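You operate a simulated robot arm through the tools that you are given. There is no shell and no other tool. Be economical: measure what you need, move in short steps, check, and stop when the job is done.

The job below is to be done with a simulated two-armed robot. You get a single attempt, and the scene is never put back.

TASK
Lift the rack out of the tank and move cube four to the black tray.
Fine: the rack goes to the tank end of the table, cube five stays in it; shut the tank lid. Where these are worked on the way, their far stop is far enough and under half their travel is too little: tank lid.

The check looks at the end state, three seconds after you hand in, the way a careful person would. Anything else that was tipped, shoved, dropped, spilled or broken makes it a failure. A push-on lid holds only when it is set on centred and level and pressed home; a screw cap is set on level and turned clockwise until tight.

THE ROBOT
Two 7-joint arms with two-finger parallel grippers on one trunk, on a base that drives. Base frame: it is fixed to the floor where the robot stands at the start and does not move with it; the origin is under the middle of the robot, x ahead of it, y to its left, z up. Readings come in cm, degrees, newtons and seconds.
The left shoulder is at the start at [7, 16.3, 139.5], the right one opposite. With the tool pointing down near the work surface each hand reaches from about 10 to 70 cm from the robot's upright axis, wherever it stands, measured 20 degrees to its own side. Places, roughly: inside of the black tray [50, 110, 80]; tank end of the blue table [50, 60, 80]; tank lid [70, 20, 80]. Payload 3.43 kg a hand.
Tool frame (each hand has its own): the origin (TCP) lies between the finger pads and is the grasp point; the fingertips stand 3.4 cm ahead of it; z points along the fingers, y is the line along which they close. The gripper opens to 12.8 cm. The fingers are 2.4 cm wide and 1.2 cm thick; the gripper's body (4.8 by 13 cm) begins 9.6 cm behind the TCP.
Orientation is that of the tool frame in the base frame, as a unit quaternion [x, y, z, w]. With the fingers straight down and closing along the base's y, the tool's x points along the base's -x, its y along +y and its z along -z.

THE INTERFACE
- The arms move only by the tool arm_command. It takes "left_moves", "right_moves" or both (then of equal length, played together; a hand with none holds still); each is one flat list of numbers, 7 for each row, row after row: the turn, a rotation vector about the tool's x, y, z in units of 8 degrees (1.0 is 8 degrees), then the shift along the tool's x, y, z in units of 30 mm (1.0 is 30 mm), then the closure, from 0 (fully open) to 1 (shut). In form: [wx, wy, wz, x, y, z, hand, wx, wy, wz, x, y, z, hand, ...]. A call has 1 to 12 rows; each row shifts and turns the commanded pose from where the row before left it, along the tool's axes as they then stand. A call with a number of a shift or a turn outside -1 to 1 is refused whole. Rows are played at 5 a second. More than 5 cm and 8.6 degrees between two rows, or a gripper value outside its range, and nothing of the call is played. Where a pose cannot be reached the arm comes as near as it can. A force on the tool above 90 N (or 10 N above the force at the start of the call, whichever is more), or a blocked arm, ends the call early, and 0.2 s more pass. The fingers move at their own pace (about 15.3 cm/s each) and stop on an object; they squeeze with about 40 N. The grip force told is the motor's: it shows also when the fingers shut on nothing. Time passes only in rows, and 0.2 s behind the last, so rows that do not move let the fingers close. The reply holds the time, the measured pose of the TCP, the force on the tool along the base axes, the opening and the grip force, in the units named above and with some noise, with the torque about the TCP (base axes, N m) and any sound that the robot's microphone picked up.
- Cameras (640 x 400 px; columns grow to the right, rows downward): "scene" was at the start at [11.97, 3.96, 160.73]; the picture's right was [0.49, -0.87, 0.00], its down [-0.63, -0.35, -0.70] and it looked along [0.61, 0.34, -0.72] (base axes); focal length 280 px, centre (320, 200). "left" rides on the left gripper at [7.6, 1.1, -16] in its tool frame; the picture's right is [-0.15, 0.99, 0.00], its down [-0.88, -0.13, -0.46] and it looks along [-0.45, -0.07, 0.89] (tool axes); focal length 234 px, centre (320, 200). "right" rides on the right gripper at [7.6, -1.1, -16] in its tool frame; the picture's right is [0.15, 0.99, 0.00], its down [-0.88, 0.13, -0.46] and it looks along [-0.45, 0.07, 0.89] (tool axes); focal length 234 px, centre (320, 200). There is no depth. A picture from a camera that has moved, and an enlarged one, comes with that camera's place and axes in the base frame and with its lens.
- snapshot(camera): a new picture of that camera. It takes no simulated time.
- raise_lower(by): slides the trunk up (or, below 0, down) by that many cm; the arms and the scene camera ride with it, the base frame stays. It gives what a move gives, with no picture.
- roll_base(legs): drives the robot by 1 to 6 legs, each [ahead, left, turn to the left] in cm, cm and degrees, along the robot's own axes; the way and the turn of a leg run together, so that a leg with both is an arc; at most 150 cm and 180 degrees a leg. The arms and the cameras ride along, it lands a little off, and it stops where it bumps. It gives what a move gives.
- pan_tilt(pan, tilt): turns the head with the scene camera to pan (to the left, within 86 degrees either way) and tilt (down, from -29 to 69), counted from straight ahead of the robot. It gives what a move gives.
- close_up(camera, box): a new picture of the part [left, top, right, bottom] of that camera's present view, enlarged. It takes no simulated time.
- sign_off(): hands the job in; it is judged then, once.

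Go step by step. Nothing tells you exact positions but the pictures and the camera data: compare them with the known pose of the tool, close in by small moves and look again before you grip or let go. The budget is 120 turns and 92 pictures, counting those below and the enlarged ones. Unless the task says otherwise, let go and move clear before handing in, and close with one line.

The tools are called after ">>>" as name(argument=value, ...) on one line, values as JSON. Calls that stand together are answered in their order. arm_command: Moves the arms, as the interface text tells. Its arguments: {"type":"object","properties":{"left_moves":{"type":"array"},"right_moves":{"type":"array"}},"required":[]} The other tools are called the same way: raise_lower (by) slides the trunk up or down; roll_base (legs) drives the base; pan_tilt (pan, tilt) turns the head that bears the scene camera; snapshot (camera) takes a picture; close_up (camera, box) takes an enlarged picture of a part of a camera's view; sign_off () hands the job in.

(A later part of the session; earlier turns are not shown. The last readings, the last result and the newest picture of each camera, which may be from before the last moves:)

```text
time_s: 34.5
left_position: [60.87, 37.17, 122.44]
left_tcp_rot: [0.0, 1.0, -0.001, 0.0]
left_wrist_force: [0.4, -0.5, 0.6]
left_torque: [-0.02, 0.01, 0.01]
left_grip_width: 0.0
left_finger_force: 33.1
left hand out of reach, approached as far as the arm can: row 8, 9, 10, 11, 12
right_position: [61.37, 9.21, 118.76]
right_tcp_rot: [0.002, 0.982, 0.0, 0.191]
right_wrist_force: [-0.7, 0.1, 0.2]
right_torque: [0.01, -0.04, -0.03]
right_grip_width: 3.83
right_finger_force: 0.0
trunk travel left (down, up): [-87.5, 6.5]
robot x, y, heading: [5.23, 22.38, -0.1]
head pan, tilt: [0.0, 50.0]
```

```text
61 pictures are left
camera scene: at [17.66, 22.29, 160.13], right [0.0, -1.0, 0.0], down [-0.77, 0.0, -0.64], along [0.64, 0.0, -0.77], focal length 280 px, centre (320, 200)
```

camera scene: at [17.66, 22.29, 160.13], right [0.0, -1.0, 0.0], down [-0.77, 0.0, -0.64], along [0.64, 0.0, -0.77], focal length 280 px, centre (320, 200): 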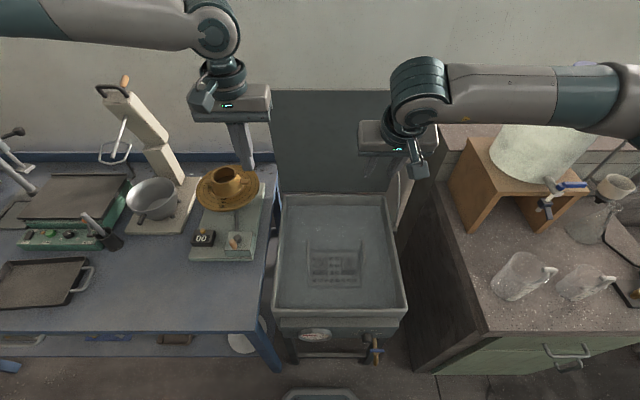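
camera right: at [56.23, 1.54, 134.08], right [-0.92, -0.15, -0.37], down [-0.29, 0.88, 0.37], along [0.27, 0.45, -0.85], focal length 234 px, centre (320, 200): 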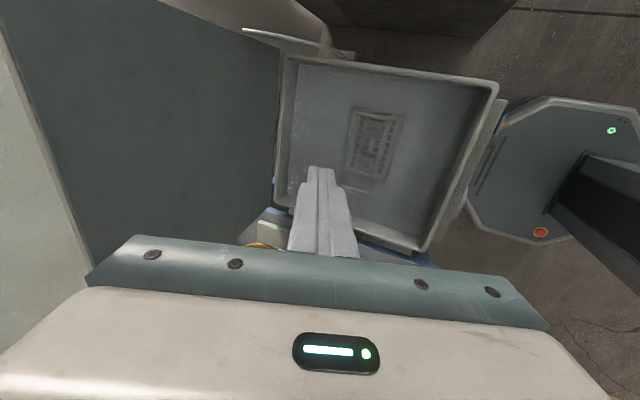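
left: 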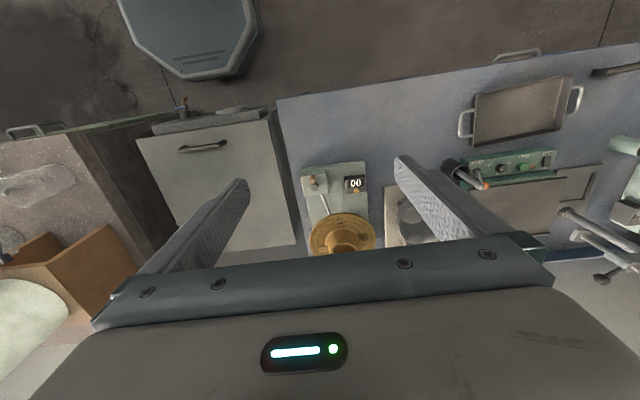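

Both hands point down. I'll lower them together to about z 97 above their bars.

>>> arm_command(right_moves=[0, 0.306, 0, 0, -0.08, 0.9, 0.7, 0, 0.306, 0, 0, -0.08, 0.9, 0.7, 0, 0.306, 0, 0, -0.08, 0.9, 0.7, 0, 0.306, 0, 0, -0.08, 0.9, 0.7, 0, 0.306, 0, 0, -0.08, 0.9, 0.7, 0, 0.306, 0, 0, -0.08, 0.9, 0.7, 0, 0.306, 0, 0, -0.08, 0.9, 0.7, 0, 0.306, 0, 0, -0.08, 0.9, 0.7, 0, 0.306, 0, 0, -0.08, 0.9, 0.7], left_moves=[0, 0, 0, 0, -0.396, 0.926, 0.7, 0, 0, 0, 0, -0.396, 0.926, 0.7, 0, 0, 0, -0.2, -0.396, 0.926, 0.7, 0, 0, 0, -0.2, -0.396, 0.926, 0.7, 0, 0, 0, -0.2, -0.396, 0.926, 0.7, 0, 0, 0, -0.2, -0.396, 0.926, 0.7, 0, 0, 0, -0.2, -0.396, 0.926, 0.7, 0, 0, 0, -0.25, -0.396, 0.926, 0.7, 0, 0, 0, -0.25, -0.396, 0.926, 0.7])

>>> snapshot(camera="scene")

>>> snapshot(camera="right")

>>> snapshot(camera="left")

```text
time_s: 36.5
left_position: [58.15, 43.24, 107.91]
left_tcp_rot: [-0.001, 1.0, -0.001, 0.0]
left_wrist_force: [-0.2, 0.2, -0.1]
left_torque: [-0.02, 0.02, -0.02]
left_grip_width: 3.85
left_finger_force: 0.0
left hand out of reach, approached as far as the arm can: row 1, 2, 3, 4, 5, 6, 7, 8, 9
right_position: [66.61, 7.13, 95.0]
right_tcp_rot: [0.001, 1.0, 0.0, -0.001]
right_wrist_force: [0.7, 0.1, -1.3]
right_torque: [0.02, 0.01, -0.02]
right_grip_width: 3.84
right_finger_force: 0.1
trunk travel left (down, up): [-87.5, 6.5]
robot x, y, heading: [5.03, 22.21, 0.1]
head pan, tilt: [0.0, 50.0]
```

```text
60 pictures are left
camera scene: at [17.76, 22.3, 160.12], right [0.0, -1.0, 0.0], down [-0.77, 0.0, -0.64], along [0.64, 0.0, -0.77], focal length 280 px, centre (320, 200)
```

scene: 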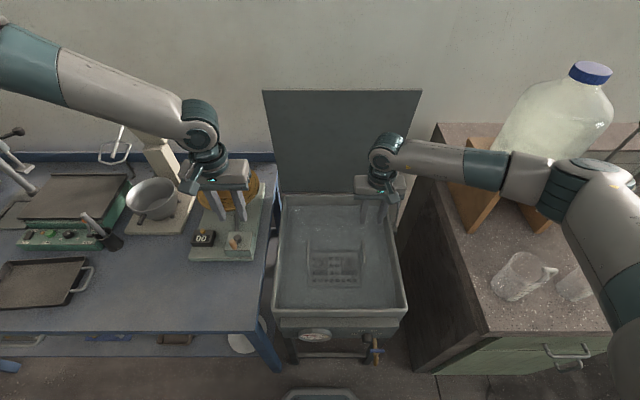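

```text
59 pictures are left
camera right: at [58.93, 5.92, 110.98], right [-0.15, 0.99, 0.0], down [0.88, 0.13, 0.45], along [0.45, 0.07, -0.89], focal length 234 px, centre (320, 200)
```

right: 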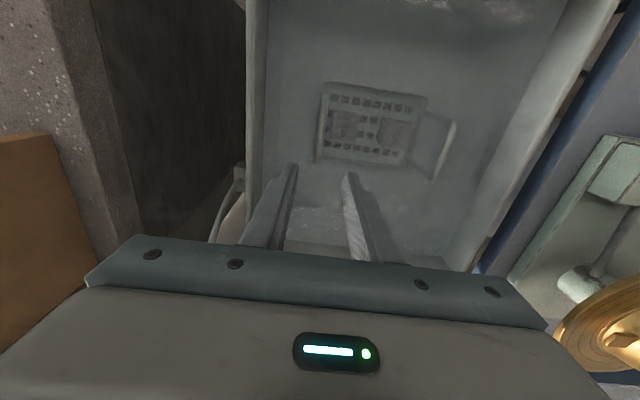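

```text
58 pictures are left
camera left: at [50.57, 44.35, 123.88], right [0.15, 0.99, 0.0], down [0.88, -0.13, 0.46], along [0.45, -0.07, -0.89], focal length 234 px, centre (320, 200)
```

left: 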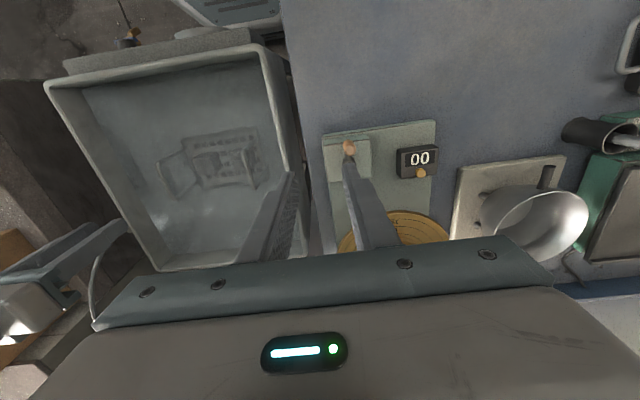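

The left arm cannot get far enough across from this stance; the base should stand a bit further right. I'll pull the right hand back first, then drive 7 cm right.

>>> arm_command(right_moves=[0, 0, 0, 0.8, 0.6, 0, 0.7, 0, 0, 0, 0.8, 0.6, 0, 0.7, 0, 0, 0, 0.8, 0.6, 0, 0.7, 0, 0, 0, 0.8, 0.6, 0, 0.7], left_moves=[0, 0, 0, 0.8, 0, 0, 0.7, 0, 0, 0, 0.8, 0, 0, 0.7, 0, 0, 0, 0.8, 0, 0, 0.7, 0, 0, 0, 0.8, 0, 0, 0.7])

>>> roll_base(legs=[[0, -7, 0]])

>>> snapshot(camera="scene")

```text
time_s: 37.5
left_position: [48.18, 43.08, 108.4]
left_tcp_rot: [-0.001, 1.0, 0.0, 0.002]
left_wrist_force: [-0.7, -0.4, 0.0]
left_torque: [0.0, -0.02, -0.03]
left_grip_width: 3.87
left_finger_force: 0.1
right_position: [56.62, 14.24, 95.32]
right_tcp_rot: [0.001, 1.0, -0.001, 0.0]
right_wrist_force: [0.5, 0.0, 0.1]
right_torque: [-0.04, -0.01, -0.02]
right_grip_width: 3.86
right_finger_force: 0.0
trunk travel left (down, up): [-87.5, 6.5]
robot x, y, heading: [4.85, 22.39, 0.1]
head pan, tilt: [0.0, 50.0]
```

```text
time_s: 38.5
left_position: [48.27, 36.63, 108.09]
left_tcp_rot: [0.0, 1.0, -0.002, 0.001]
left_wrist_force: [-0.3, 0.8, -0.1]
left_torque: [-0.08, 0.0, 0.04]
left_grip_width: 3.85
left_finger_force: 0.0
right_position: [56.57, 7.83, 95.27]
right_tcp_rot: [-0.001, 1.0, -0.001, -0.001]
right_wrist_force: [-0.7, -0.3, 0.5]
right_torque: [-0.07, 0.01, 0.01]
right_grip_width: 3.84
right_finger_force: 0.1
trunk travel left (down, up): [-87.5, 6.5]
robot x, y, heading: [5.3, 15.4, -0.1]
head pan, tilt: [0.0, 50.0]
```

```text
57 pictures are left
camera scene: at [17.67, 16.18, 160.12], right [0.0, -1.0, 0.0], down [-0.77, 0.0, -0.64], along [0.64, 0.0, -0.77], focal length 280 px, centre (320, 200)
```

scene: 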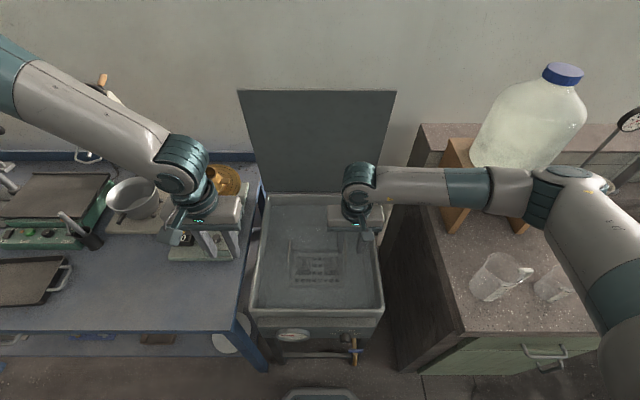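

The base now stands at y ≈ 16, midway between the bars. I'll bring both hands over their bars.

>>> arm_command(right_moves=[0, 0, 0, -0.52, -0.045, 0, 0.7, 0, 0, 0, -0.52, -0.045, 0, 0.7, 0, 0, 0, -0.52, -0.045, 0, 0.7, 0, 0, 0, -0.52, -0.045, 0, 0.7, 0, 0, 0, -0.52, -0.045, 0, 0.7, 0, 0, 0, -0.52, -0.045, 0, 0.7], left_moves=[0, 0, 0, -0.65, -0.567, 0.61, 0.7, 0, 0, 0, -0.65, -0.567, 0.61, 0.7, 0, 0, 0, -0.65, -0.567, 0.61, 0.7, 0, 0, 0, -0.65, -0.567, 0.61, 0.7, 0, 0, 0, -0.65, -0.567, 0.61, 0.7, 0, 0, 0, -0.65, -0.567, 0.61, 0.7])

```text
time_s: 39.9
left_position: [56.23, 36.67, 106.77]
left_tcp_rot: [-0.001, 1.0, 0.0, 0.001]
left_wrist_force: [0.6, 0.4, 0.0]
left_torque: [0.03, 0.05, -0.01]
left_grip_width: 3.81
left_finger_force: 0.0
left hand out of reach, approached as far as the arm can: row 1, 2, 3, 4, 5, 6
right_position: [65.83, 6.67, 95.17]
right_tcp_rot: [0.001, 1.0, 0.002, -0.001]
right_wrist_force: [-0.4, -0.2, -0.4]
right_torque: [-0.04, -0.01, 0.01]
right_grip_width: 3.85
right_finger_force: 0.1
trunk travel left (down, up): [-87.5, 6.5]
robot x, y, heading: [5.0, 15.6, -0.0]
head pan, tilt: [0.0, 50.0]
```

The left arm seems stuck in a poor elbow posture after the forward-pointing detour. I'll bring it back up to its starting posture, then descend from there.

>>> arm_command(left_moves=[0, 0, 0, 0.3, 0.3, -0.9, 0.7, 0, 0, 0, 0.3, 0.7, -0.9, 0.7, 0, 0, 0, 0.3, 0.94, -0.9, 0.7, 0, 0, 0, 0.3, 0.94, -0.8, 0.7, 0, 0, 0, 0.3, 0.94, -0.8, 0.7, 0, 0, 0, 0.3, 0.94, -0.8, 0.7, 0, 0, 0, 0.3, 0.94, -0.8, 0.7, 0, 0, 0, 0.3, 0.94, -0.8, 0.7, 0, 0, 0, 0.2, 0.94, -0.8, 0.7, 0, 0, 0, 0.2, 0.94, -0.8, 0.7, 0, 0, 0, 0, 0.94, -0.8, 0.7])

>>> snapshot(camera="scene")

```text
time_s: 42.3
left_position: [47.46, 65.35, 134.23]
left_tcp_rot: [0.0, 1.0, 0.0, 0.001]
left_wrist_force: [0.4, 0.0, -0.6]
left_torque: [-0.03, -0.03, -0.03]
left_grip_width: 3.82
left_finger_force: 0.1
right_position: [65.77, 6.84, 95.22]
right_tcp_rot: [-0.001, 1.0, 0.0, 0.0]
right_wrist_force: [0.4, -0.3, -0.6]
right_torque: [0.02, 0.02, 0.0]
right_grip_width: 3.82
right_finger_force: 0.1
trunk travel left (down, up): [-87.5, 6.5]
robot x, y, heading: [5.02, 15.51, 0.1]
head pan, tilt: [0.0, 50.0]
```

```text
56 pictures are left
camera scene: at [17.58, 15.54, 160.13], right [0.0, -1.0, 0.0], down [-0.77, 0.0, -0.64], along [0.64, 0.0, -0.77], focal length 280 px, centre (320, 200)
```

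scene: 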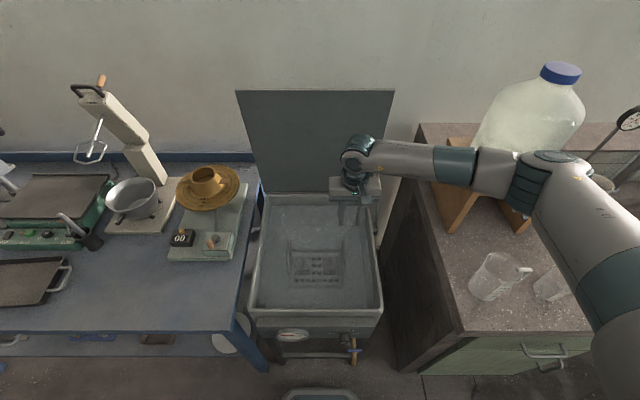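

Now I descend from the starting posture, moving gently inward.

>>> arm_command(left_moves=[0, 0, 0, 0, -0.1, 1, 0.7, 0, 0, 0, 0, -0.1, 1, 0.7, 0, 0, 0, 0, -0.2, 1, 0.7, 0, 0, 0, 0, -0.3, 1, 0.7, 0, 0, 0, 0, -0.4, 1, 0.7, 0, 0, 0, 0, -0.5, 1, 0.7, 0, 0, 0, 0, -0.6, 1, 0.7, 0, 0, 0, 0, -0.6, 1, 0.7, 0, 0, 0, 0, -0.7, 1, 0.7, 0, 0, 0, 0, -0.7, 1, 0.7, 0, 0, 0, 0, -0.8, 0.8, 0.7, 0, 0, 0, 0, -0.8, 0.5, 0.7])

```text
time_s: 44.9
left_position: [47.83, 47.56, 100.24]
left_tcp_rot: [-0.002, 1.0, 0.0, 0.0]
left_wrist_force: [-0.8, -0.5, -1.4]
left_torque: [0.01, -0.03, -0.02]
left_grip_width: 3.83
left_finger_force: 0.0
right_position: [65.81, 6.68, 95.2]
right_tcp_rot: [-0.002, 1.0, 0.001, -0.001]
right_wrist_force: [0.0, 0.2, 1.0]
right_torque: [0.0, 0.0, 0.0]
right_grip_width: 3.86
right_finger_force: 0.1
trunk travel left (down, up): [-87.5, 6.5]
robot x, y, heading: [4.92, 15.32, 0.2]
head pan, tilt: [0.0, 50.0]
```

That works. Next I bring it inward over the tank, then forward over the left bar.

>>> arm_command(left_moves=[0, 0, 0, 0, -0.88, 0.15, 0.7, 0, 0, 0, 0, -0.88, 0.15, 0.7, 0, 0, 0, 0, -0.88, 0.15, 0.7, 0, 0, 0, -0.4, -0.88, 0.15, 0.7, 0, 0, 0, -0.6, -0.88, 0.15, 0.7, 0, 0, 0, -0.8, -0.88, 0.15, 0.7, 0, 0, 0, -0.8, -0.88, 0.15, 0.7, 0, 0, 0, -0.8, -0.88, 0.15, 0.7, 0, 0, 0, -0.8, 0, 0.15, 0.7, 0, 0, 0, -0.9, 0, 0.15, 0.7, 0, 0, 0, -0.93, 0, 0.15, 0.7])

>>> snapshot(camera="left")

>>> snapshot(camera="scene")

```text
time_s: 47.3
left_position: [62.38, 38.84, 107.97]
left_tcp_rot: [0.0, 1.0, -0.001, 0.001]
left_wrist_force: [-0.1, -0.2, -0.3]
left_torque: [-0.04, 0.0, 0.02]
left_grip_width: 3.84
left_finger_force: 0.1
left hand out of reach, approached as far as the arm can: row 2, 3, 4, 5, 6, 7, 8, 9, 10, 11
right_position: [65.77, 6.75, 95.14]
right_tcp_rot: [0.0, 1.0, 0.001, -0.002]
right_wrist_force: [0.5, -0.3, -0.1]
right_torque: [0.01, 0.01, 0.02]
right_grip_width: 3.83
right_finger_force: 0.1
trunk travel left (down, up): [-87.5, 6.5]
robot x, y, heading: [5.25, 15.14, -0.1]
head pan, tilt: [0.0, 50.0]
```

```text
55 pictures are left
camera left: at [54.71, 39.99, 123.83], right [0.14, 0.99, 0.0], down [0.88, -0.13, 0.46], along [0.45, -0.07, -0.89], focal length 234 px, centre (320, 200)
```

left: 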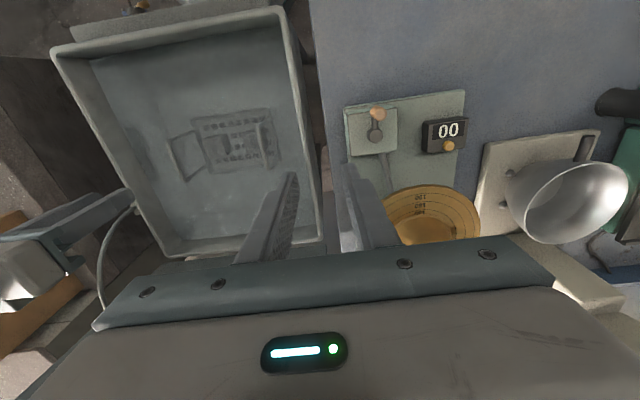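

```text
54 pictures are left
camera scene: at [17.7, 15.47, 160.12], right [0.0, -1.0, 0.0], down [-0.77, 0.0, -0.64], along [0.64, 0.0, -0.77], focal length 280 px, centre (320, 200)
```

scene: 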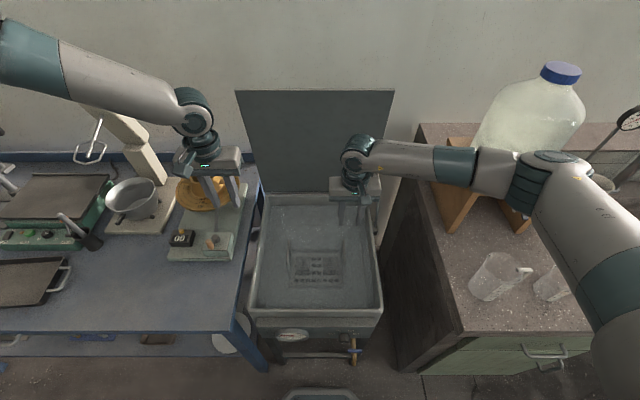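

The left arm is limited near y 38–40 in this posture. The right arm got a better elbow posture by turning its hand, so I'll mirror that: draw the left hand back and yaw it 90°.

>>> arm_command(left_moves=[0, 0, 0, 1, 0, 0, 0.7, 0, 0, 0, 1, 0, 0, 0.7, 0, 0, 0, 1, 0, 0, 0.7, 0, 0, 0, 1, 0, 0, 0.7, 0, 0, 1, 0, 0, 0, 0.7, 0, 0, 1, 0, 0, 0, 0.7, 0, 0, 1, 0, 0, 0, 0.7, 0, 0, 1, 0, 0, 0, 0.7, 0, 0, 1, 0, 0, 0, 0.7, 0, 0, 1, 0, 0, 0, 0.7, 0, 0, 1, 0, 0, 0, 0.7, 0, 0, 1, 0, 0, 0, 0.7])

>>> snapshot(camera="scene")

```text
time_s: 49.9
left_position: [50.31, 38.92, 108.13]
left_tcp_rot: [0.53, 0.848, 0.0, 0.001]
left_wrist_force: [0.0, 0.5, -0.4]
left_torque: [-0.04, -0.03, 0.02]
left_grip_width: 3.84
left_finger_force: 0.0
right_position: [65.72, 6.77, 95.2]
right_tcp_rot: [0.0, 1.0, 0.0, -0.001]
right_wrist_force: [0.0, 0.6, 0.1]
right_torque: [0.04, -0.03, -0.02]
right_grip_width: 3.85
right_finger_force: 0.0
trunk travel left (down, up): [-87.5, 6.5]
robot x, y, heading: [4.95, 15.25, 0.0]
head pan, tilt: [0.0, 50.0]
```

```text
53 pictures are left
camera scene: at [17.66, 15.48, 160.12], right [0.0, -1.0, 0.0], down [-0.77, 0.0, -0.64], along [0.64, 0.0, -0.77], focal length 280 px, centre (320, 200)
```

scene: 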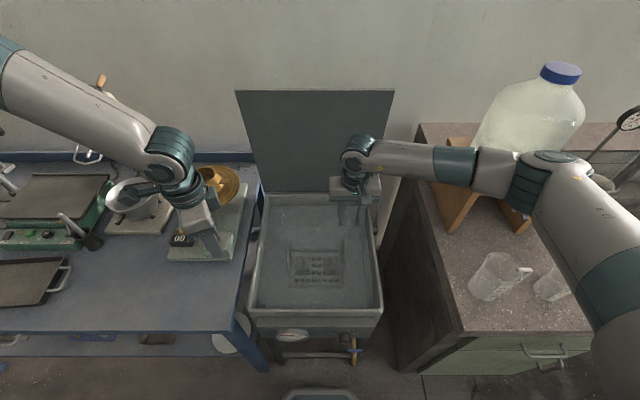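

I'll try moving inward (-y) with this yaw.

>>> arm_command(left_moves=[0, 0, 0, -0.72, -0.35, 0, 0.7, 0, 0, 0, -0.72, -0.35, 0, 0.7, 0, 0, 0, -0.72, -0.35, 0, 0.7, 0, 0, 0, -0.72, -0.35, 0, 0.7, 0, 0, 0, -0.72, -0.35, 0, 0.7])

>>> snapshot(camera="scene")

```text
time_s: 51.1
left_position: [49.63, 31.93, 111.48]
left_tcp_rot: [0.529, 0.849, -0.001, 0.001]
left_wrist_force: [0.0, -0.7, 0.8]
left_torque: [0.01, 0.01, -0.01]
left_grip_width: 3.84
left_finger_force: 0.0
left hand out of reach, approached as far as the arm can: row 3, 4, 5
right_position: [65.75, 6.74, 95.21]
right_tcp_rot: [-0.001, 1.0, 0.001, -0.001]
right_wrist_force: [-0.7, 0.8, 0.0]
right_torque: [0.01, 0.01, 0.03]
right_grip_width: 3.84
right_finger_force: 0.2
trunk travel left (down, up): [-87.5, 6.5]
robot x, y, heading: [4.7, 15.68, 0.1]
head pan, tilt: [0.0, 50.0]
```

```text
52 pictures are left
camera scene: at [17.66, 15.45, 160.12], right [0.0, -1.0, 0.0], down [-0.77, 0.0, -0.64], along [0.64, 0.0, -0.77], focal length 280 px, centre (320, 200)
```

scene: 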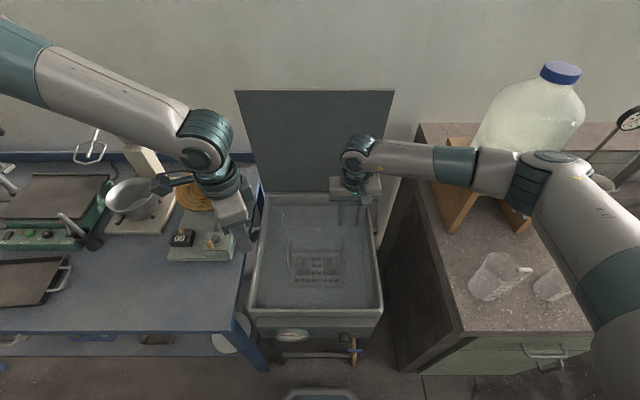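

Slightly better. The left arm earlier reached [61, 37, 122] pointing down, as the right did before it descended cleanly. I'll go up to that height, unwind the yaw, move forward, and then descend straight.

>>> arm_command(left_moves=[0, 0, 0, 0, 0, -0.8, 0.7, 0, 0, 0, 0, 0, -0.8, 0.7, 0, 0, -1, 0, 0, -0.8, 0.7, 0, 0, -1, 0, 0, -0.8, 0.7, 0, 0, -1, 0, 0, 0, 0.7, 0, 0, -1, 0, 0, 0, 0.7, 0, 0, -1, 0, 0, 0, 0.7, 0, 0, -1, 0, 0, 0, 0.7, 0, 0, -1, 0, 0, 0, 0.7, 0, 0, -1, 0, 0, 0, 0.7])

>>> arm_command(left_moves=[0, 0, 0, -0.9, 0, 0, 0.7, 0, 0, 0, -0.9, 0, 0, 0.7, 0, 0, 0, -0.9, 0, 0, 0.7, 0, 0, 0, -0.9, 0, 0, 0.7])

```text
time_s: 53.3
left_position: [49.97, 31.68, 120.83]
left_tcp_rot: [-0.002, 1.0, 0.0, 0.0]
left_wrist_force: [-0.7, 0.3, -0.5]
left_torque: [0.02, 0.01, -0.01]
left_grip_width: 3.83
left_finger_force: 0.1
right_position: [65.76, 6.77, 95.2]
right_tcp_rot: [0.0, 1.0, 0.0, -0.002]
right_wrist_force: [-0.2, 0.4, 1.4]
right_torque: [0.0, 0.01, -0.01]
right_grip_width: 3.83
right_finger_force: 0.0
trunk travel left (down, up): [-87.5, 6.5]
robot x, y, heading: [5.17, 15.18, -0.0]
head pan, tilt: [0.0, 50.0]
```

```text
time_s: 54.3
left_position: [61.06, 31.82, 120.51]
left_tcp_rot: [-0.003, 1.0, 0.0, 0.0]
left_wrist_force: [0.2, 0.1, 0.1]
left_torque: [0.03, 0.0, -0.01]
left_grip_width: 3.81
left_finger_force: 0.0
right_position: [65.87, 6.76, 95.14]
right_tcp_rot: [0.0, 1.0, 0.001, -0.001]
right_wrist_force: [0.0, -0.4, -0.5]
right_torque: [0.04, 0.01, 0.0]
right_grip_width: 3.84
right_finger_force: 0.0
trunk travel left (down, up): [-87.5, 6.5]
robot x, y, heading: [5.16, 15.45, 0.1]
head pan, tilt: [0.0, 50.0]
```

Reachable. Now I'll descend straight down a little.

>>> arm_command(left_moves=[0, 0, 0, -0.2, 0, 0.9, 0.7, 0, 0, 0, -0.2, 0, 0.9, 0.7, 0, 0, 0, -0.2, 0, 0.9, 0.7])

```text
time_s: 55.1
left_position: [61.21, 34.09, 113.77]
left_tcp_rot: [-0.001, 1.0, -0.001, 0.001]
left_wrist_force: [0.4, -0.9, -0.5]
left_torque: [0.02, -0.04, 0.03]
left_grip_width: 3.84
left_finger_force: 0.0
left hand out of reach, approached as far as the arm can: row 2, 3
right_position: [65.74, 6.81, 95.25]
right_tcp_rot: [-0.001, 1.0, 0.001, 0.0]
right_wrist_force: [0.3, 0.2, 0.7]
right_torque: [0.04, -0.01, 0.01]
right_grip_width: 3.85
right_finger_force: 0.1
trunk travel left (down, up): [-87.5, 6.5]
robot x, y, heading: [5.22, 15.4, -0.2]
head pan, tilt: [0.0, 50.0]
```

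The left arm has a different elbow posture from the right. I'll look at both arms' postures with the head.

>>> pan_tilt(pan=60, tilt=25)

>>> snapshot(camera="scene")

>>> pan_tilt(pan=-60, tilt=25)

>>> snapshot(camera="scene")

```text
time_s: 56.4
left_position: [61.3, 33.94, 113.89]
left_tcp_rot: [-0.001, 1.0, -0.002, 0.001]
left_wrist_force: [-0.9, 0.6, 0.0]
left_torque: [0.01, 0.0, 0.01]
left_grip_width: 3.85
left_finger_force: 0.0
right_position: [65.79, 6.8, 95.27]
right_tcp_rot: [-0.001, 1.0, 0.0, -0.001]
right_wrist_force: [0.0, 0.6, -0.2]
right_torque: [-0.01, 0.0, -0.04]
right_grip_width: 3.82
right_finger_force: 0.1
trunk travel left (down, up): [-87.5, 6.5]
robot x, y, heading: [4.99, 15.45, 0.2]
head pan, tilt: [60.0, 25.0]
```

```text
51 pictures are left
camera scene: at [14.57, 23.45, 163.87], right [0.87, -0.5, 0.0], down [-0.21, -0.37, -0.91], along [0.45, 0.78, -0.42], focal length 280 px, centre (320, 200)
```

scene: 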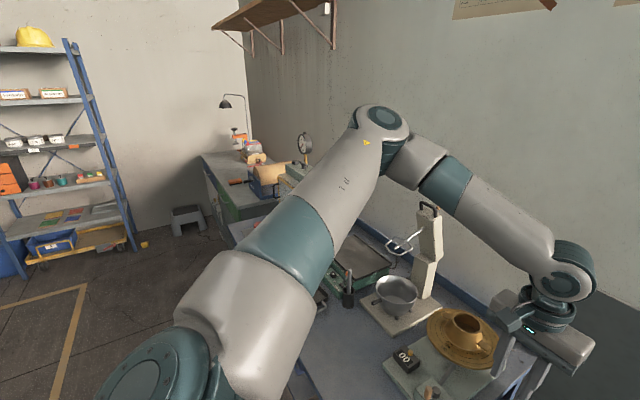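

```text
time_s: 58.4
left_position: [61.34, 33.99, 113.86]
left_tcp_rot: [-0.001, 1.0, -0.001, 0.001]
left_wrist_force: [-0.8, 0.0, 0.2]
left_torque: [0.03, -0.02, 0.01]
left_grip_width: 3.84
left_finger_force: 0.1
right_position: [65.86, 6.75, 95.23]
right_tcp_rot: [0.0, 1.0, 0.001, -0.001]
right_wrist_force: [0.3, -0.3, -0.2]
right_torque: [0.03, -0.03, -0.02]
right_grip_width: 3.84
right_finger_force: 0.0
trunk travel left (down, up): [-87.5, 6.5]
robot x, y, heading: [4.96, 15.45, 0.1]
head pan, tilt: [-60.0, 25.0]
```

```text
50 pictures are left
camera scene: at [14.57, 7.5, 163.88], right [-0.87, -0.5, 0.0], down [-0.21, 0.37, -0.91], along [0.45, -0.78, -0.42], focal length 280 px, centre (320, 200)
```

scene: 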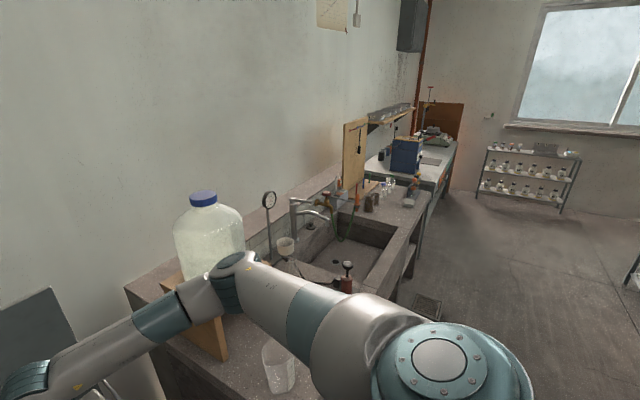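

The left elbow is high while the right elbow is lower. I'll draw the left hand in close to the body and low, so its elbow drops, then reach forward at low height.

>>> arm_command(left_moves=[0, 0, 0, 1, 0, 0, 0.7, 0, 0, 0, 1, 0, 0, 0.7, 0, 0, 0, 1, 0.2, 0, 0.7, 0, 0, 0, 1, 0.2, 0, 0.7, 0, 0, 0, 1, 0.2, 0, 0.7, 0, 0, 0, 1, 0.2, 0.4, 0.7, 0, 0, 0, 1, 0.2, 0.4, 0.7, 0, 0, 0, 1, 0.2, 0.4, 0.7, 0, 0, 0, 1, 0.2, 0.6, 0.7, 0, 0, 0, 0.5, 0.2, 0.8, 0.7, 0, 0, 0, 0, 0.2, 0.8, 0.7, 0, 0, 0, 0, 0.2, 0.8, 0.7])

>>> pan_tilt(pan=60, tilt=35)

>>> snapshot(camera="scene")

```text
time_s: 61.0
left_position: [41.4, 41.11, 101.54]
left_tcp_rot: [-0.001, 1.0, -0.001, 0.0]
left_wrist_force: [0.2, -0.4, 0.2]
left_torque: [0.03, 0.04, 0.0]
left_grip_width: 3.84
left_finger_force: 0.1
left hand out of reach, approached as far as the arm can: row 7, 8, 9, 10, 11, 12
right_position: [65.66, 6.77, 95.18]
right_tcp_rot: [-0.001, 1.0, 0.001, 0.0]
right_wrist_force: [-1.0, 0.5, -0.1]
right_torque: [0.0, 0.0, -0.03]
right_grip_width: 3.83
right_finger_force: 0.0
trunk travel left (down, up): [-87.5, 6.5]
robot x, y, heading: [5.05, 15.3, 0.1]
head pan, tilt: [-60.0, 25.0]
```

```text
time_s: 63.0
left_position: [41.51, 41.12, 101.38]
left_tcp_rot: [-0.001, 1.0, 0.0, 0.0]
left_wrist_force: [0.4, 0.1, 0.2]
left_torque: [0.0, -0.01, -0.01]
left_grip_width: 3.85
left_finger_force: 0.1
right_position: [65.82, 6.69, 95.24]
right_tcp_rot: [-0.001, 1.0, 0.001, -0.001]
right_wrist_force: [0.7, -0.1, 0.2]
right_torque: [-0.02, 0.0, 0.0]
right_grip_width: 3.83
right_finger_force: 0.1
trunk travel left (down, up): [-87.5, 6.5]
robot x, y, heading: [4.94, 15.45, -0.1]
head pan, tilt: [60.0, 35.0]
```

```text
49 pictures are left
camera scene: at [14.37, 23.1, 162.3], right [0.87, -0.5, 0.0], down [-0.29, -0.5, -0.82], along [0.41, 0.71, -0.57], focal length 280 px, centre (320, 200)
```

scene: 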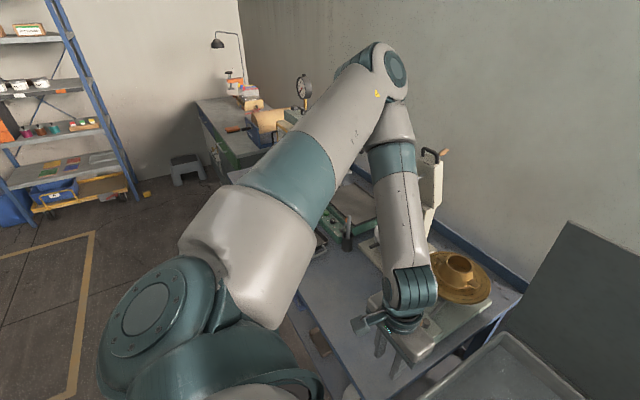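

I'll mirror the right arm's start: go high (z ≈ 138), move inward up there, and then descend.

>>> arm_command(left_moves=[0, 0, 0, -0.25, 0, -1, 0.7, 0, 0, 0, -0.25, 0, -1, 0.7, 0, 0, 0, -0.25, 0, -1, 0.7, 0, 0, 0, -0.25, 0, -1, 0.7, 0, 0, 0, -0.25, 0, -1, 0.7, 0, 0, 0, -0.25, 0, -1, 0.7, 0, 0, 0, -0.25, -0.2, -1, 0.7, 0, 0, 0, -0.25, -0.5, -1, 0.7, 0, 0, 0, 0, -0.8, -1, 0.7, 0, 0, 0, 0, -1, -1, 0.7, 0, 0, 0, 0, -1, -1, 0.7, 0, 0, 0, 0, -1, -1, 0.7])

>>> arm_command(left_moves=[0, 0, 0, 0, -1, 0, 0.7, 0, 0, 0, 0, -1, 0, 0.7, 0, 0, 0, 0, -1, 0, 0.7, 0, 0, 0, 0, -1, 0, 0.7, 0, 0, 0, 0, -0.7, 0, 0.7])

```text
time_s: 65.6
left_position: [47.75, 27.72, 137.56]
left_tcp_rot: [-0.002, 1.0, 0.001, -0.001]
left_wrist_force: [0.9, -0.3, 0.0]
left_torque: [0.01, 0.03, 0.03]
left_grip_width: 3.87
left_finger_force: 0.1
right_position: [65.84, 6.7, 95.22]
right_tcp_rot: [-0.001, 1.0, 0.001, -0.001]
right_wrist_force: [-0.5, 0.0, 0.0]
right_torque: [0.04, 0.0, -0.02]
right_grip_width: 3.84
right_finger_force: 0.0
trunk travel left (down, up): [-87.5, 6.5]
robot x, y, heading: [4.8, 15.65, 0.1]
head pan, tilt: [60.0, 35.0]
```

```text
time_s: 66.8
left_position: [47.38, 26.61, 137.27]
left_tcp_rot: [-0.001, 1.0, 0.0, 0.001]
left_wrist_force: [0.7, 0.2, -0.3]
left_torque: [-0.01, -0.01, -0.02]
left_grip_width: 3.81
left_finger_force: 0.1
left hand out of reach, approached as far as the arm can: row 1, 2, 3, 4, 5
right_position: [65.8, 6.7, 95.28]
right_tcp_rot: [-0.001, 1.0, 0.002, 0.001]
right_wrist_force: [0.2, 0.0, 0.2]
right_torque: [0.02, 0.01, 0.03]
right_grip_width: 3.85
right_finger_force: 0.1
trunk travel left (down, up): [-87.5, 6.5]
robot x, y, heading: [5.12, 15.31, 0.0]
head pan, tilt: [60.0, 35.0]
```

Inner limit again with the elbow up. I'll try swinging the left arm far out to the side and low, which forces the elbow down, then come inward at low height.

>>> arm_command(left_moves=[0, 0, 0, 0.2, 1, 0.3, 0.7, 0, 0, 0, 0.2, 1, 0.3, 0.7, 0, 0, 0, 0.2, 1, 0.3, 0.7, 0, 0, 0, 0.2, 1, 0.3, 0.7, 0, 0, 0, 0.2, 1, 0.3, 0.7, 0, 0, 0, 0.2, 1, 0.3, 0.7, 0, 0, 0, 0.2, 1, 0.3, 0.7, 0, 0, 0, 0.2, 1, 0.3, 0.7, 0, 0, 0, 0.2, 1, 0.3, 0.7, 0, 0, 0, 0.2, 1, 0.3, 0.7, 0, 0, 0, 0.2, 1, 0.3, 0.7, 0, 0, 0, 0.2, 1, 0.3, 0.7])

>>> arm_command(left_moves=[0, 0, 0, 0, 0.8, 0.9, 0.7, 0, 0, 0, 0, 0.8, 0.9, 0.7, 0, 0, 0, 0, 0.8, 0.9, 0.7, 0, 0, 0, 0, 0.8, 0.9, 0.7, 0, 0, 0, 0, 0.8, 0.9, 0.7, 0, 0, 0, 0, 0.8, 0.9, 0.7, 0, 0, 0, 0, 0.8, 0.9, 0.7, 0, 0, 0, 0, 0.8, 0.9, 0.7, 0, 0, 0, 0, 0.8, 0.9, 0.7, 0, 0, 0, 0, 0.8, 0.9, 0.7])

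>>> snapshot(camera="scene")

```text
time_s: 69.4
left_position: [40.28, 62.75, 126.5]
left_tcp_rot: [-0.001, 1.0, 0.0, 0.001]
left_wrist_force: [-0.4, 0.1, -0.1]
left_torque: [-0.02, 0.0, -0.01]
left_grip_width: 3.84
left_finger_force: 0.0
right_position: [65.74, 6.85, 95.25]
right_tcp_rot: [-0.001, 1.0, 0.002, 0.0]
right_wrist_force: [-1.0, 0.5, 0.0]
right_torque: [0.0, -0.02, 0.01]
right_grip_width: 3.85
right_finger_force: 0.1
trunk travel left (down, up): [-87.5, 6.5]
robot x, y, heading: [5.14, 15.29, 0.2]
head pan, tilt: [60.0, 35.0]
```

```text
time_s: 71.6
left_position: [40.37, 86.9, 99.31]
left_tcp_rot: [-0.001, 1.0, -0.001, 0.0]
left_wrist_force: [0.1, -0.3, -0.8]
left_torque: [-0.02, 0.01, 0.02]
left_grip_width: 3.83
left_finger_force: 0.1
right_position: [65.77, 6.88, 95.31]
right_tcp_rot: [-0.001, 1.0, 0.0, -0.001]
right_wrist_force: [-0.5, 0.2, 0.0]
right_torque: [-0.03, 0.02, -0.02]
right_grip_width: 3.87
right_finger_force: 0.0
trunk travel left (down, up): [-87.5, 6.5]
robot x, y, heading: [5.21, 15.58, -0.1]
head pan, tilt: [60.0, 35.0]
```

```text
48 pictures are left
camera scene: at [14.42, 23.29, 162.29], right [0.87, -0.5, 0.0], down [-0.29, -0.5, -0.82], along [0.41, 0.71, -0.57], focal length 280 px, centre (320, 200)
```

scene: 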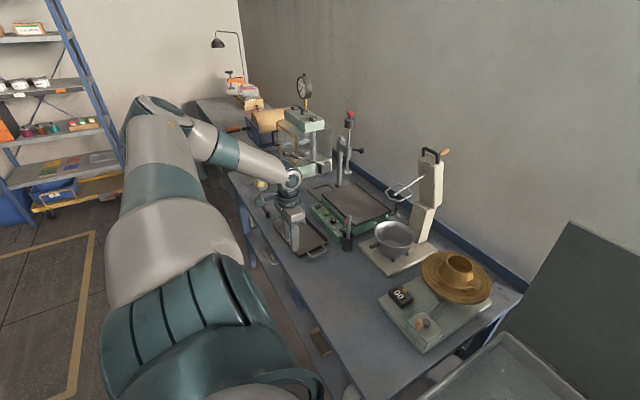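

The elbow has swung outward. Next I'll come inward at low height along the free front of the table.

>>> arm_command(left_moves=[0, 0, 0, 0, -1, 0.1, 0.7, 0, 0, 0, 0, -1, 0.1, 0.7, 0, 0, 0, 0, -1, 0.1, 0.7, 0, 0, 0, -0.2, -1, 0.1, 0.7, 0, 0, 0, -0.2, -1, 0.1, 0.7, 0, 0, 0, -0.2, -1, 0.1, 0.7, 0, 0, 0, -0.2, -1, 0.1, 0.7, 0, 0, 0, -0.2, -1, 0.1, 0.7, 0, 0, 0, -0.2, -1, 0.1, 0.7, 0, 0, 0, -0.2, -1, 0, 0.7, 0, 0, 0, -0.2, -1, 0, 0.7, 0, 0, 0, -0.2, -1, 0, 0.7])

>>> snapshot(camera="scene")

```text
time_s: 74.2
left_position: [45.94, 50.36, 96.66]
left_tcp_rot: [-0.001, 1.0, 0.0, 0.0]
left_wrist_force: [-0.3, -0.2, 0.1]
left_torque: [0.01, -0.02, 0.01]
left_grip_width: 3.84
left_finger_force: 0.1
right_position: [65.88, 6.57, 95.25]
right_tcp_rot: [-0.001, 1.0, 0.0, -0.001]
right_wrist_force: [-0.6, 0.0, -0.4]
right_torque: [-0.01, 0.02, -0.01]
right_grip_width: 3.83
right_finger_force: 0.1
trunk travel left (down, up): [-87.5, 6.5]
robot x, y, heading: [5.15, 15.57, 0.2]
head pan, tilt: [60.0, 35.0]
```

```text
47 pictures are left
camera scene: at [14.44, 23.0, 162.3], right [0.87, -0.5, 0.0], down [-0.29, -0.5, -0.82], along [0.41, 0.71, -0.57], focal length 280 px, centre (320, 200)
```

scene: 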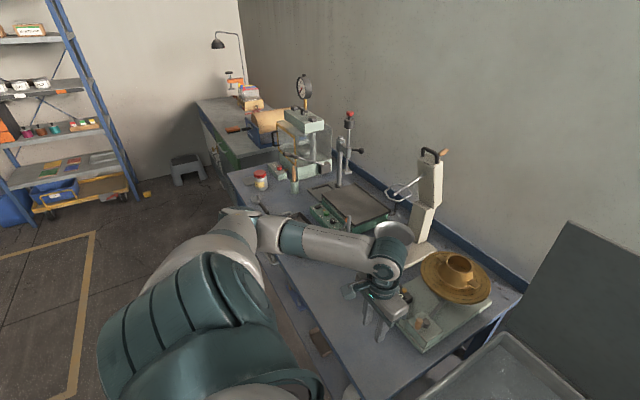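

The elbow is now low and out, mirrored to the right arm. I'll continue inward over the tank and then forward over the left bar.

>>> arm_command(left_moves=[0, 0, 0, 0, -1, 0, 0.7, 0, 0, 0, 0, -1, 0, 0.7, 0, 0, 0, 0, -1, 0, 0.7, 0, 0, 0, 0, -1, 0, 0.7, 0, 0, 0, 0, -1, 0, 0.7, 0, 0, 0, -0.8, -1, 0, 0.7, 0, 0, 0, -1, -1, 0, 0.7, 0, 0, 0, -1, -1, 0, 0.7, 0, 0, 0, -1, 0, 0, 0.7, 0, 0, 0, -1, 0, 0, 0.7, 0, 0, 0, -1, 0, 0.2, 0.7, 0, 0, 0, -0.85, 0, 0.3, 0.7])

>>> pan_tilt(pan=0, tilt=50)

>>> close_up(camera="scene", box=[200, 130, 420, 320])

>>> snapshot(camera="left")

>>> snapshot(camera="right")

```text
time_s: 76.8
left_position: [65.34, 26.89, 95.37]
left_tcp_rot: [-0.001, 1.0, 0.0, 0.0]
left_wrist_force: [0.4, -0.3, 0.0]
left_torque: [-0.01, 0.04, 0.0]
left_grip_width: 3.85
left_finger_force: 0.0
right_position: [65.78, 6.73, 95.04]
right_tcp_rot: [-0.001, 1.0, 0.001, 0.0]
right_wrist_force: [0.0, 0.3, 0.2]
right_torque: [0.0, 0.02, 0.0]
right_grip_width: 3.81
right_finger_force: 0.1
trunk travel left (down, up): [-87.5, 6.5]
robot x, y, heading: [5.11, 15.44, -0.0]
head pan, tilt: [60.0, 35.0]
```

```text
time_s: 78.1
left_position: [65.39, 26.89, 95.26]
left_tcp_rot: [-0.001, 1.0, 0.0, 0.001]
left_wrist_force: [0.2, -0.8, 0.5]
left_torque: [-0.01, -0.01, 0.0]
left_grip_width: 3.85
left_finger_force: 0.0
right_position: [65.85, 6.84, 95.24]
right_tcp_rot: [-0.001, 1.0, 0.0, 0.0]
right_wrist_force: [0.1, -0.7, 0.7]
right_torque: [0.0, 0.01, 0.02]
right_grip_width: 3.86
right_finger_force: 0.1
trunk travel left (down, up): [-87.5, 6.5]
robot x, y, heading: [5.07, 15.31, -0.0]
head pan, tilt: [0.0, 50.0]
```

```text
2.11 times, centred on (310, 225) of scene
camera zoom: at [17.66, 15.48, 160.13], right [0.0, -1.0, 0.0], down [-0.77, 0.0, -0.64], along [0.64, 0.0, -0.77], focal length 589 px, centre (341, 147)
```

zoom: 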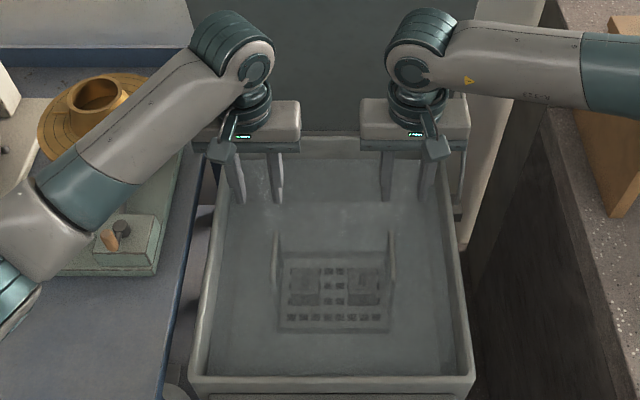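

```text
45 pictures are left
camera left: at [57.72, 27.94, 111.22], right [0.14, 0.99, 0.0], down [0.88, -0.13, 0.46], along [0.45, -0.07, -0.89], focal length 234 px, centre (320, 200)
```

left: 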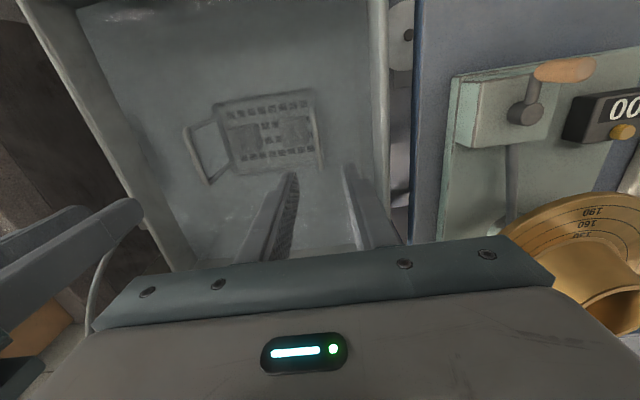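

```text
44 pictures are left
camera right: at [58.17, 5.53, 111.13], right [-0.15, 0.99, 0.0], down [0.88, 0.13, 0.46], along [0.45, 0.07, -0.89], focal length 234 px, centre (320, 200)
```

right: 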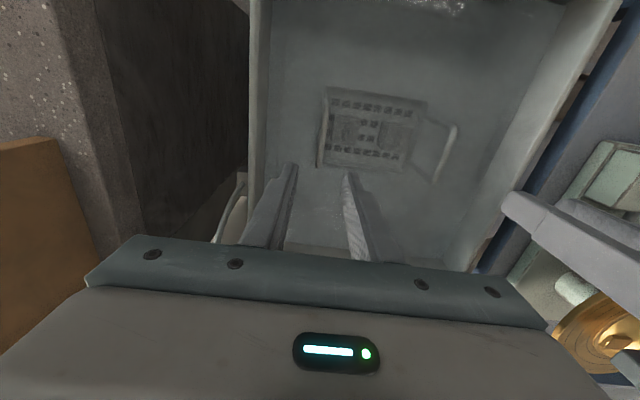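

Fine: triangulating from all three cameras puts the bars at y ≈ 7.1 and 26.4, x ≈ 65, z ≈ 74. I'll lower both hands to about z 80 with the fingers opened to 5 cm.

>>> arm_command(right_moves=[0, 0, 0, 0.2, 0.1, 1, 0.61, 0, 0, 0, 0.1, 0, 1, 0.61, 0, 0, 0, 0, 0, 1, 0.61, 0, 0, 0, 0, 0, 1, 0.61, 0, 0, 0, 0, 0, 0.9, 0.61], left_moves=[0, 0, 0, 0.1, -0.17, 1, 0.61, 0, 0, 0, 0, 0, 1, 0.61, 0, 0, 0, 0, 0, 1, 0.61, 0, 0, 0, 0, 0, 1, 0.61, 0, 0, 0, 0, 0, 0.9, 0.61])

>>> close_up(camera="scene", box=[240, 170, 400, 310])

>>> snapshot(camera="left")

>>> snapshot(camera="right")

```text
time_s: 79.3
left_position: [65.44, 26.0, 80.77]
left_tcp_rot: [-0.001, 1.0, 0.001, 0.001]
left_wrist_force: [0.8, 0.0, 0.0]
left_torque: [-0.01, 0.01, -0.02]
left_grip_width: 5.0
left_finger_force: 0.1
right_position: [64.98, 6.86, 80.57]
right_tcp_rot: [-0.001, 1.0, 0.0, 0.0]
right_wrist_force: [0.0, 0.3, -0.5]
right_torque: [-0.01, 0.02, -0.01]
right_grip_width: 4.99
right_finger_force: 0.1
trunk travel left (down, up): [-87.5, 6.5]
robot x, y, heading: [5.1, 15.49, 0.0]
head pan, tilt: [0.0, 50.0]
```

```text
2.86 times, centred on (320, 240) of scene
camera zoom: at [17.71, 15.44, 160.13], right [0.0, -1.0, 0.0], down [-0.77, 0.0, -0.64], along [0.64, 0.0, -0.77], focal length 799 px, centre (320, 86)
```

zoom: 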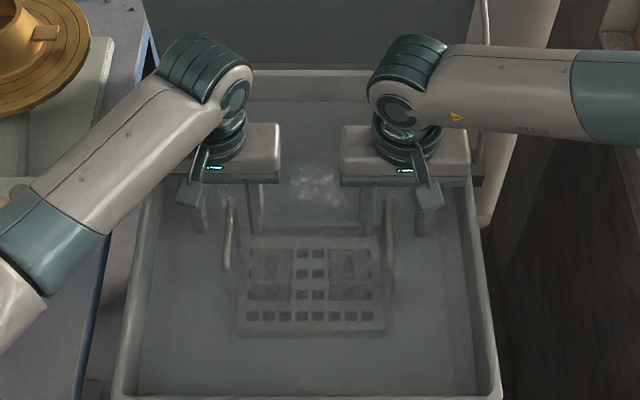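

```text
42 pictures are left
camera left: at [57.73, 27.1, 96.56], right [0.14, 0.99, 0.0], down [0.88, -0.13, 0.46], along [0.45, -0.06, -0.89], focal length 234 px, centre (320, 200)
```

left: 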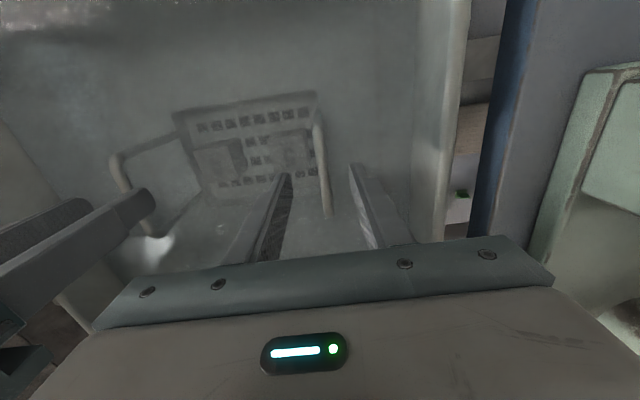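

```text
41 pictures are left
camera right: at [57.44, 5.66, 96.48], right [-0.15, 0.99, 0.0], down [0.88, 0.13, 0.46], along [0.45, 0.07, -0.89], focal length 234 px, centre (320, 200)
```

right: 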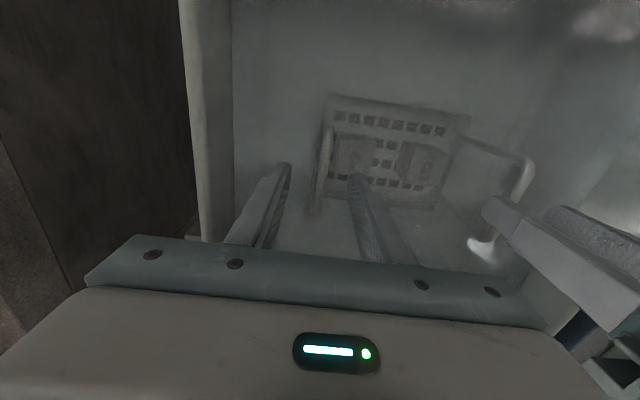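

Both bars sit between their fingers. I'll lower 5 cm more and close both hands.

>>> arm_command(right_moves=[0, 0, 0, 0, 0, 0.6, 0.61, 0, 0, 0, 0, 0, 0.6, 0.61, 0, 0, 0, 0, 0, 0.5, 0.61, 0, 0, 0, 0, 0, 0, 1, 0, 0, 0, 0, 0, 0, 1, 0, 0, 0, 0, 0, 0, 1], left_moves=[0, 0, 0, 0, 0.05, 0.6, 0.61, 0, 0, 0, 0, 0.05, 0.6, 0.61, 0, 0, 0, 0, 0, 0.5, 0.61, 0, 0, 0, 0, 0, 0, 1, 0, 0, 0, 0, 0, 0, 1, 0, 0, 0, 0, 0, 0, 1])

>>> close_up(camera="scene", box=[240, 170, 400, 310])

```text
time_s: 80.7
left_position: [65.27, 26.29, 75.53]
left_tcp_rot: [-0.001, 1.0, -0.001, 0.0]
left_wrist_force: [-0.3, -12.1, 0.0]
left_torque: [0.06, -0.05, -0.06]
left_grip_width: 0.94
left_finger_force: 40.6
right_position: [65.12, 7.09, 75.5]
right_tcp_rot: [-0.001, 1.0, 0.002, -0.001]
right_wrist_force: [0.0, 12.1, 0.3]
right_torque: [0.0, -0.17, -0.11]
right_grip_width: 0.93
right_finger_force: 40.7
trunk travel left (down, up): [-87.5, 6.5]
robot x, y, heading: [4.91, 15.37, -0.1]
head pan, tilt: [0.0, 50.0]
```

```text
2.86 times, centred on (320, 240) of scene
camera zoom: at [17.69, 15.5, 160.12], right [0.0, -1.0, 0.0], down [-0.77, 0.0, -0.64], along [0.64, 0.0, -0.77], focal length 799 px, centre (320, 86)
```

zoom: 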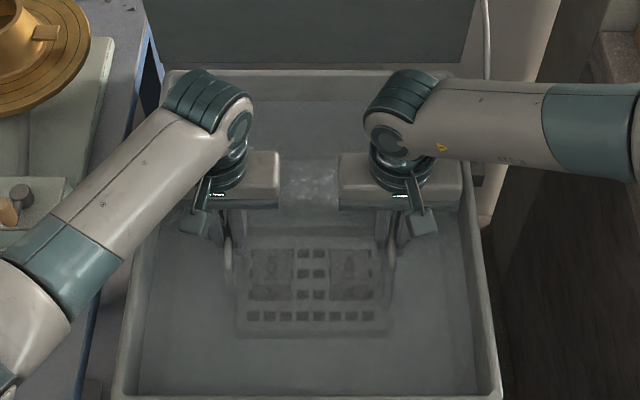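

Both bars are gripped. I'll lift slowly and evenly.

>>> arm_command(right_moves=[0, 0, 0, 0, 0.05, -0.5, 1, 0, 0, 0, 0, 0.05, -0.8, 1, 0, 0, 0, 0, 0, -0.8, 1, 0, 0, 0, 0, 0, -0.8, 1, 0, 0, 0, 0, 0, -0.8, 1, 0, 0, 0, 0, 0, -0.8, 1, 0, 0, 0, 0, 0, -0.8, 1, 0, 0, 0, 0, 0, -0.5, 1], left_moves=[0, 0, 0, 0, -0.05, -0.5, 1, 0, 0, 0, 0, -0.05, -0.8, 1, 0, 0, 0, 0, 0, -0.8, 1, 0, 0, 0, 0, 0, -0.8, 1, 0, 0, 0, 0, 0, -0.8, 1, 0, 0, 0, 0, 0, -0.8, 1, 0, 0, 0, 0, 0, -0.8, 1, 0, 0, 0, 0, 0, -0.5, 1])

>>> close_up(camera="scene", box=[220, 120, 420, 310])

```text
time_s: 82.5
left_position: [65.54, 26.26, 92.87]
left_tcp_rot: [-0.003, 1.0, 0.003, 0.0]
left_wrist_force: [-5.6, 24.9, -6.0]
left_torque: [-0.05, 0.56, -0.7]
left_grip_width: 0.94
left_finger_force: 40.0
right_position: [65.16, 7.09, 92.91]
right_tcp_rot: [0.001, 1.0, -0.002, 0.0]
right_wrist_force: [5.9, -24.6, -4.0]
right_torque: [0.02, -0.5, -0.4]
right_grip_width: 0.92
right_finger_force: 40.3
trunk travel left (down, up): [-87.5, 6.5]
robot x, y, heading: [5.41, 15.59, 0.1]
head pan, tilt: [0.0, 50.0]
```

```text
2.11 times, centred on (320, 215) of scene
camera zoom: at [17.74, 15.49, 160.11], right [0.0, -1.0, 0.0], down [-0.77, 0.0, -0.64], along [0.64, 0.0, -0.77], focal length 589 px, centre (320, 168)
```

zoom: 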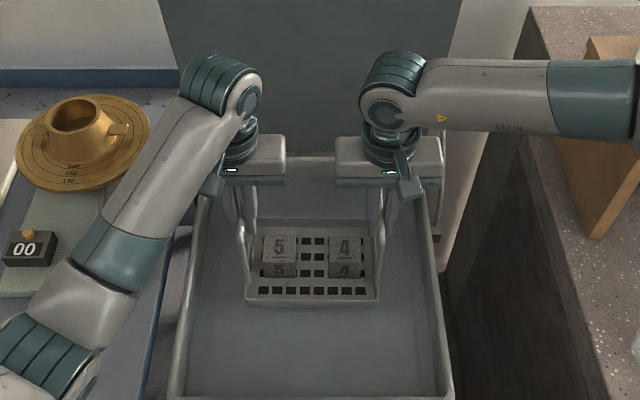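

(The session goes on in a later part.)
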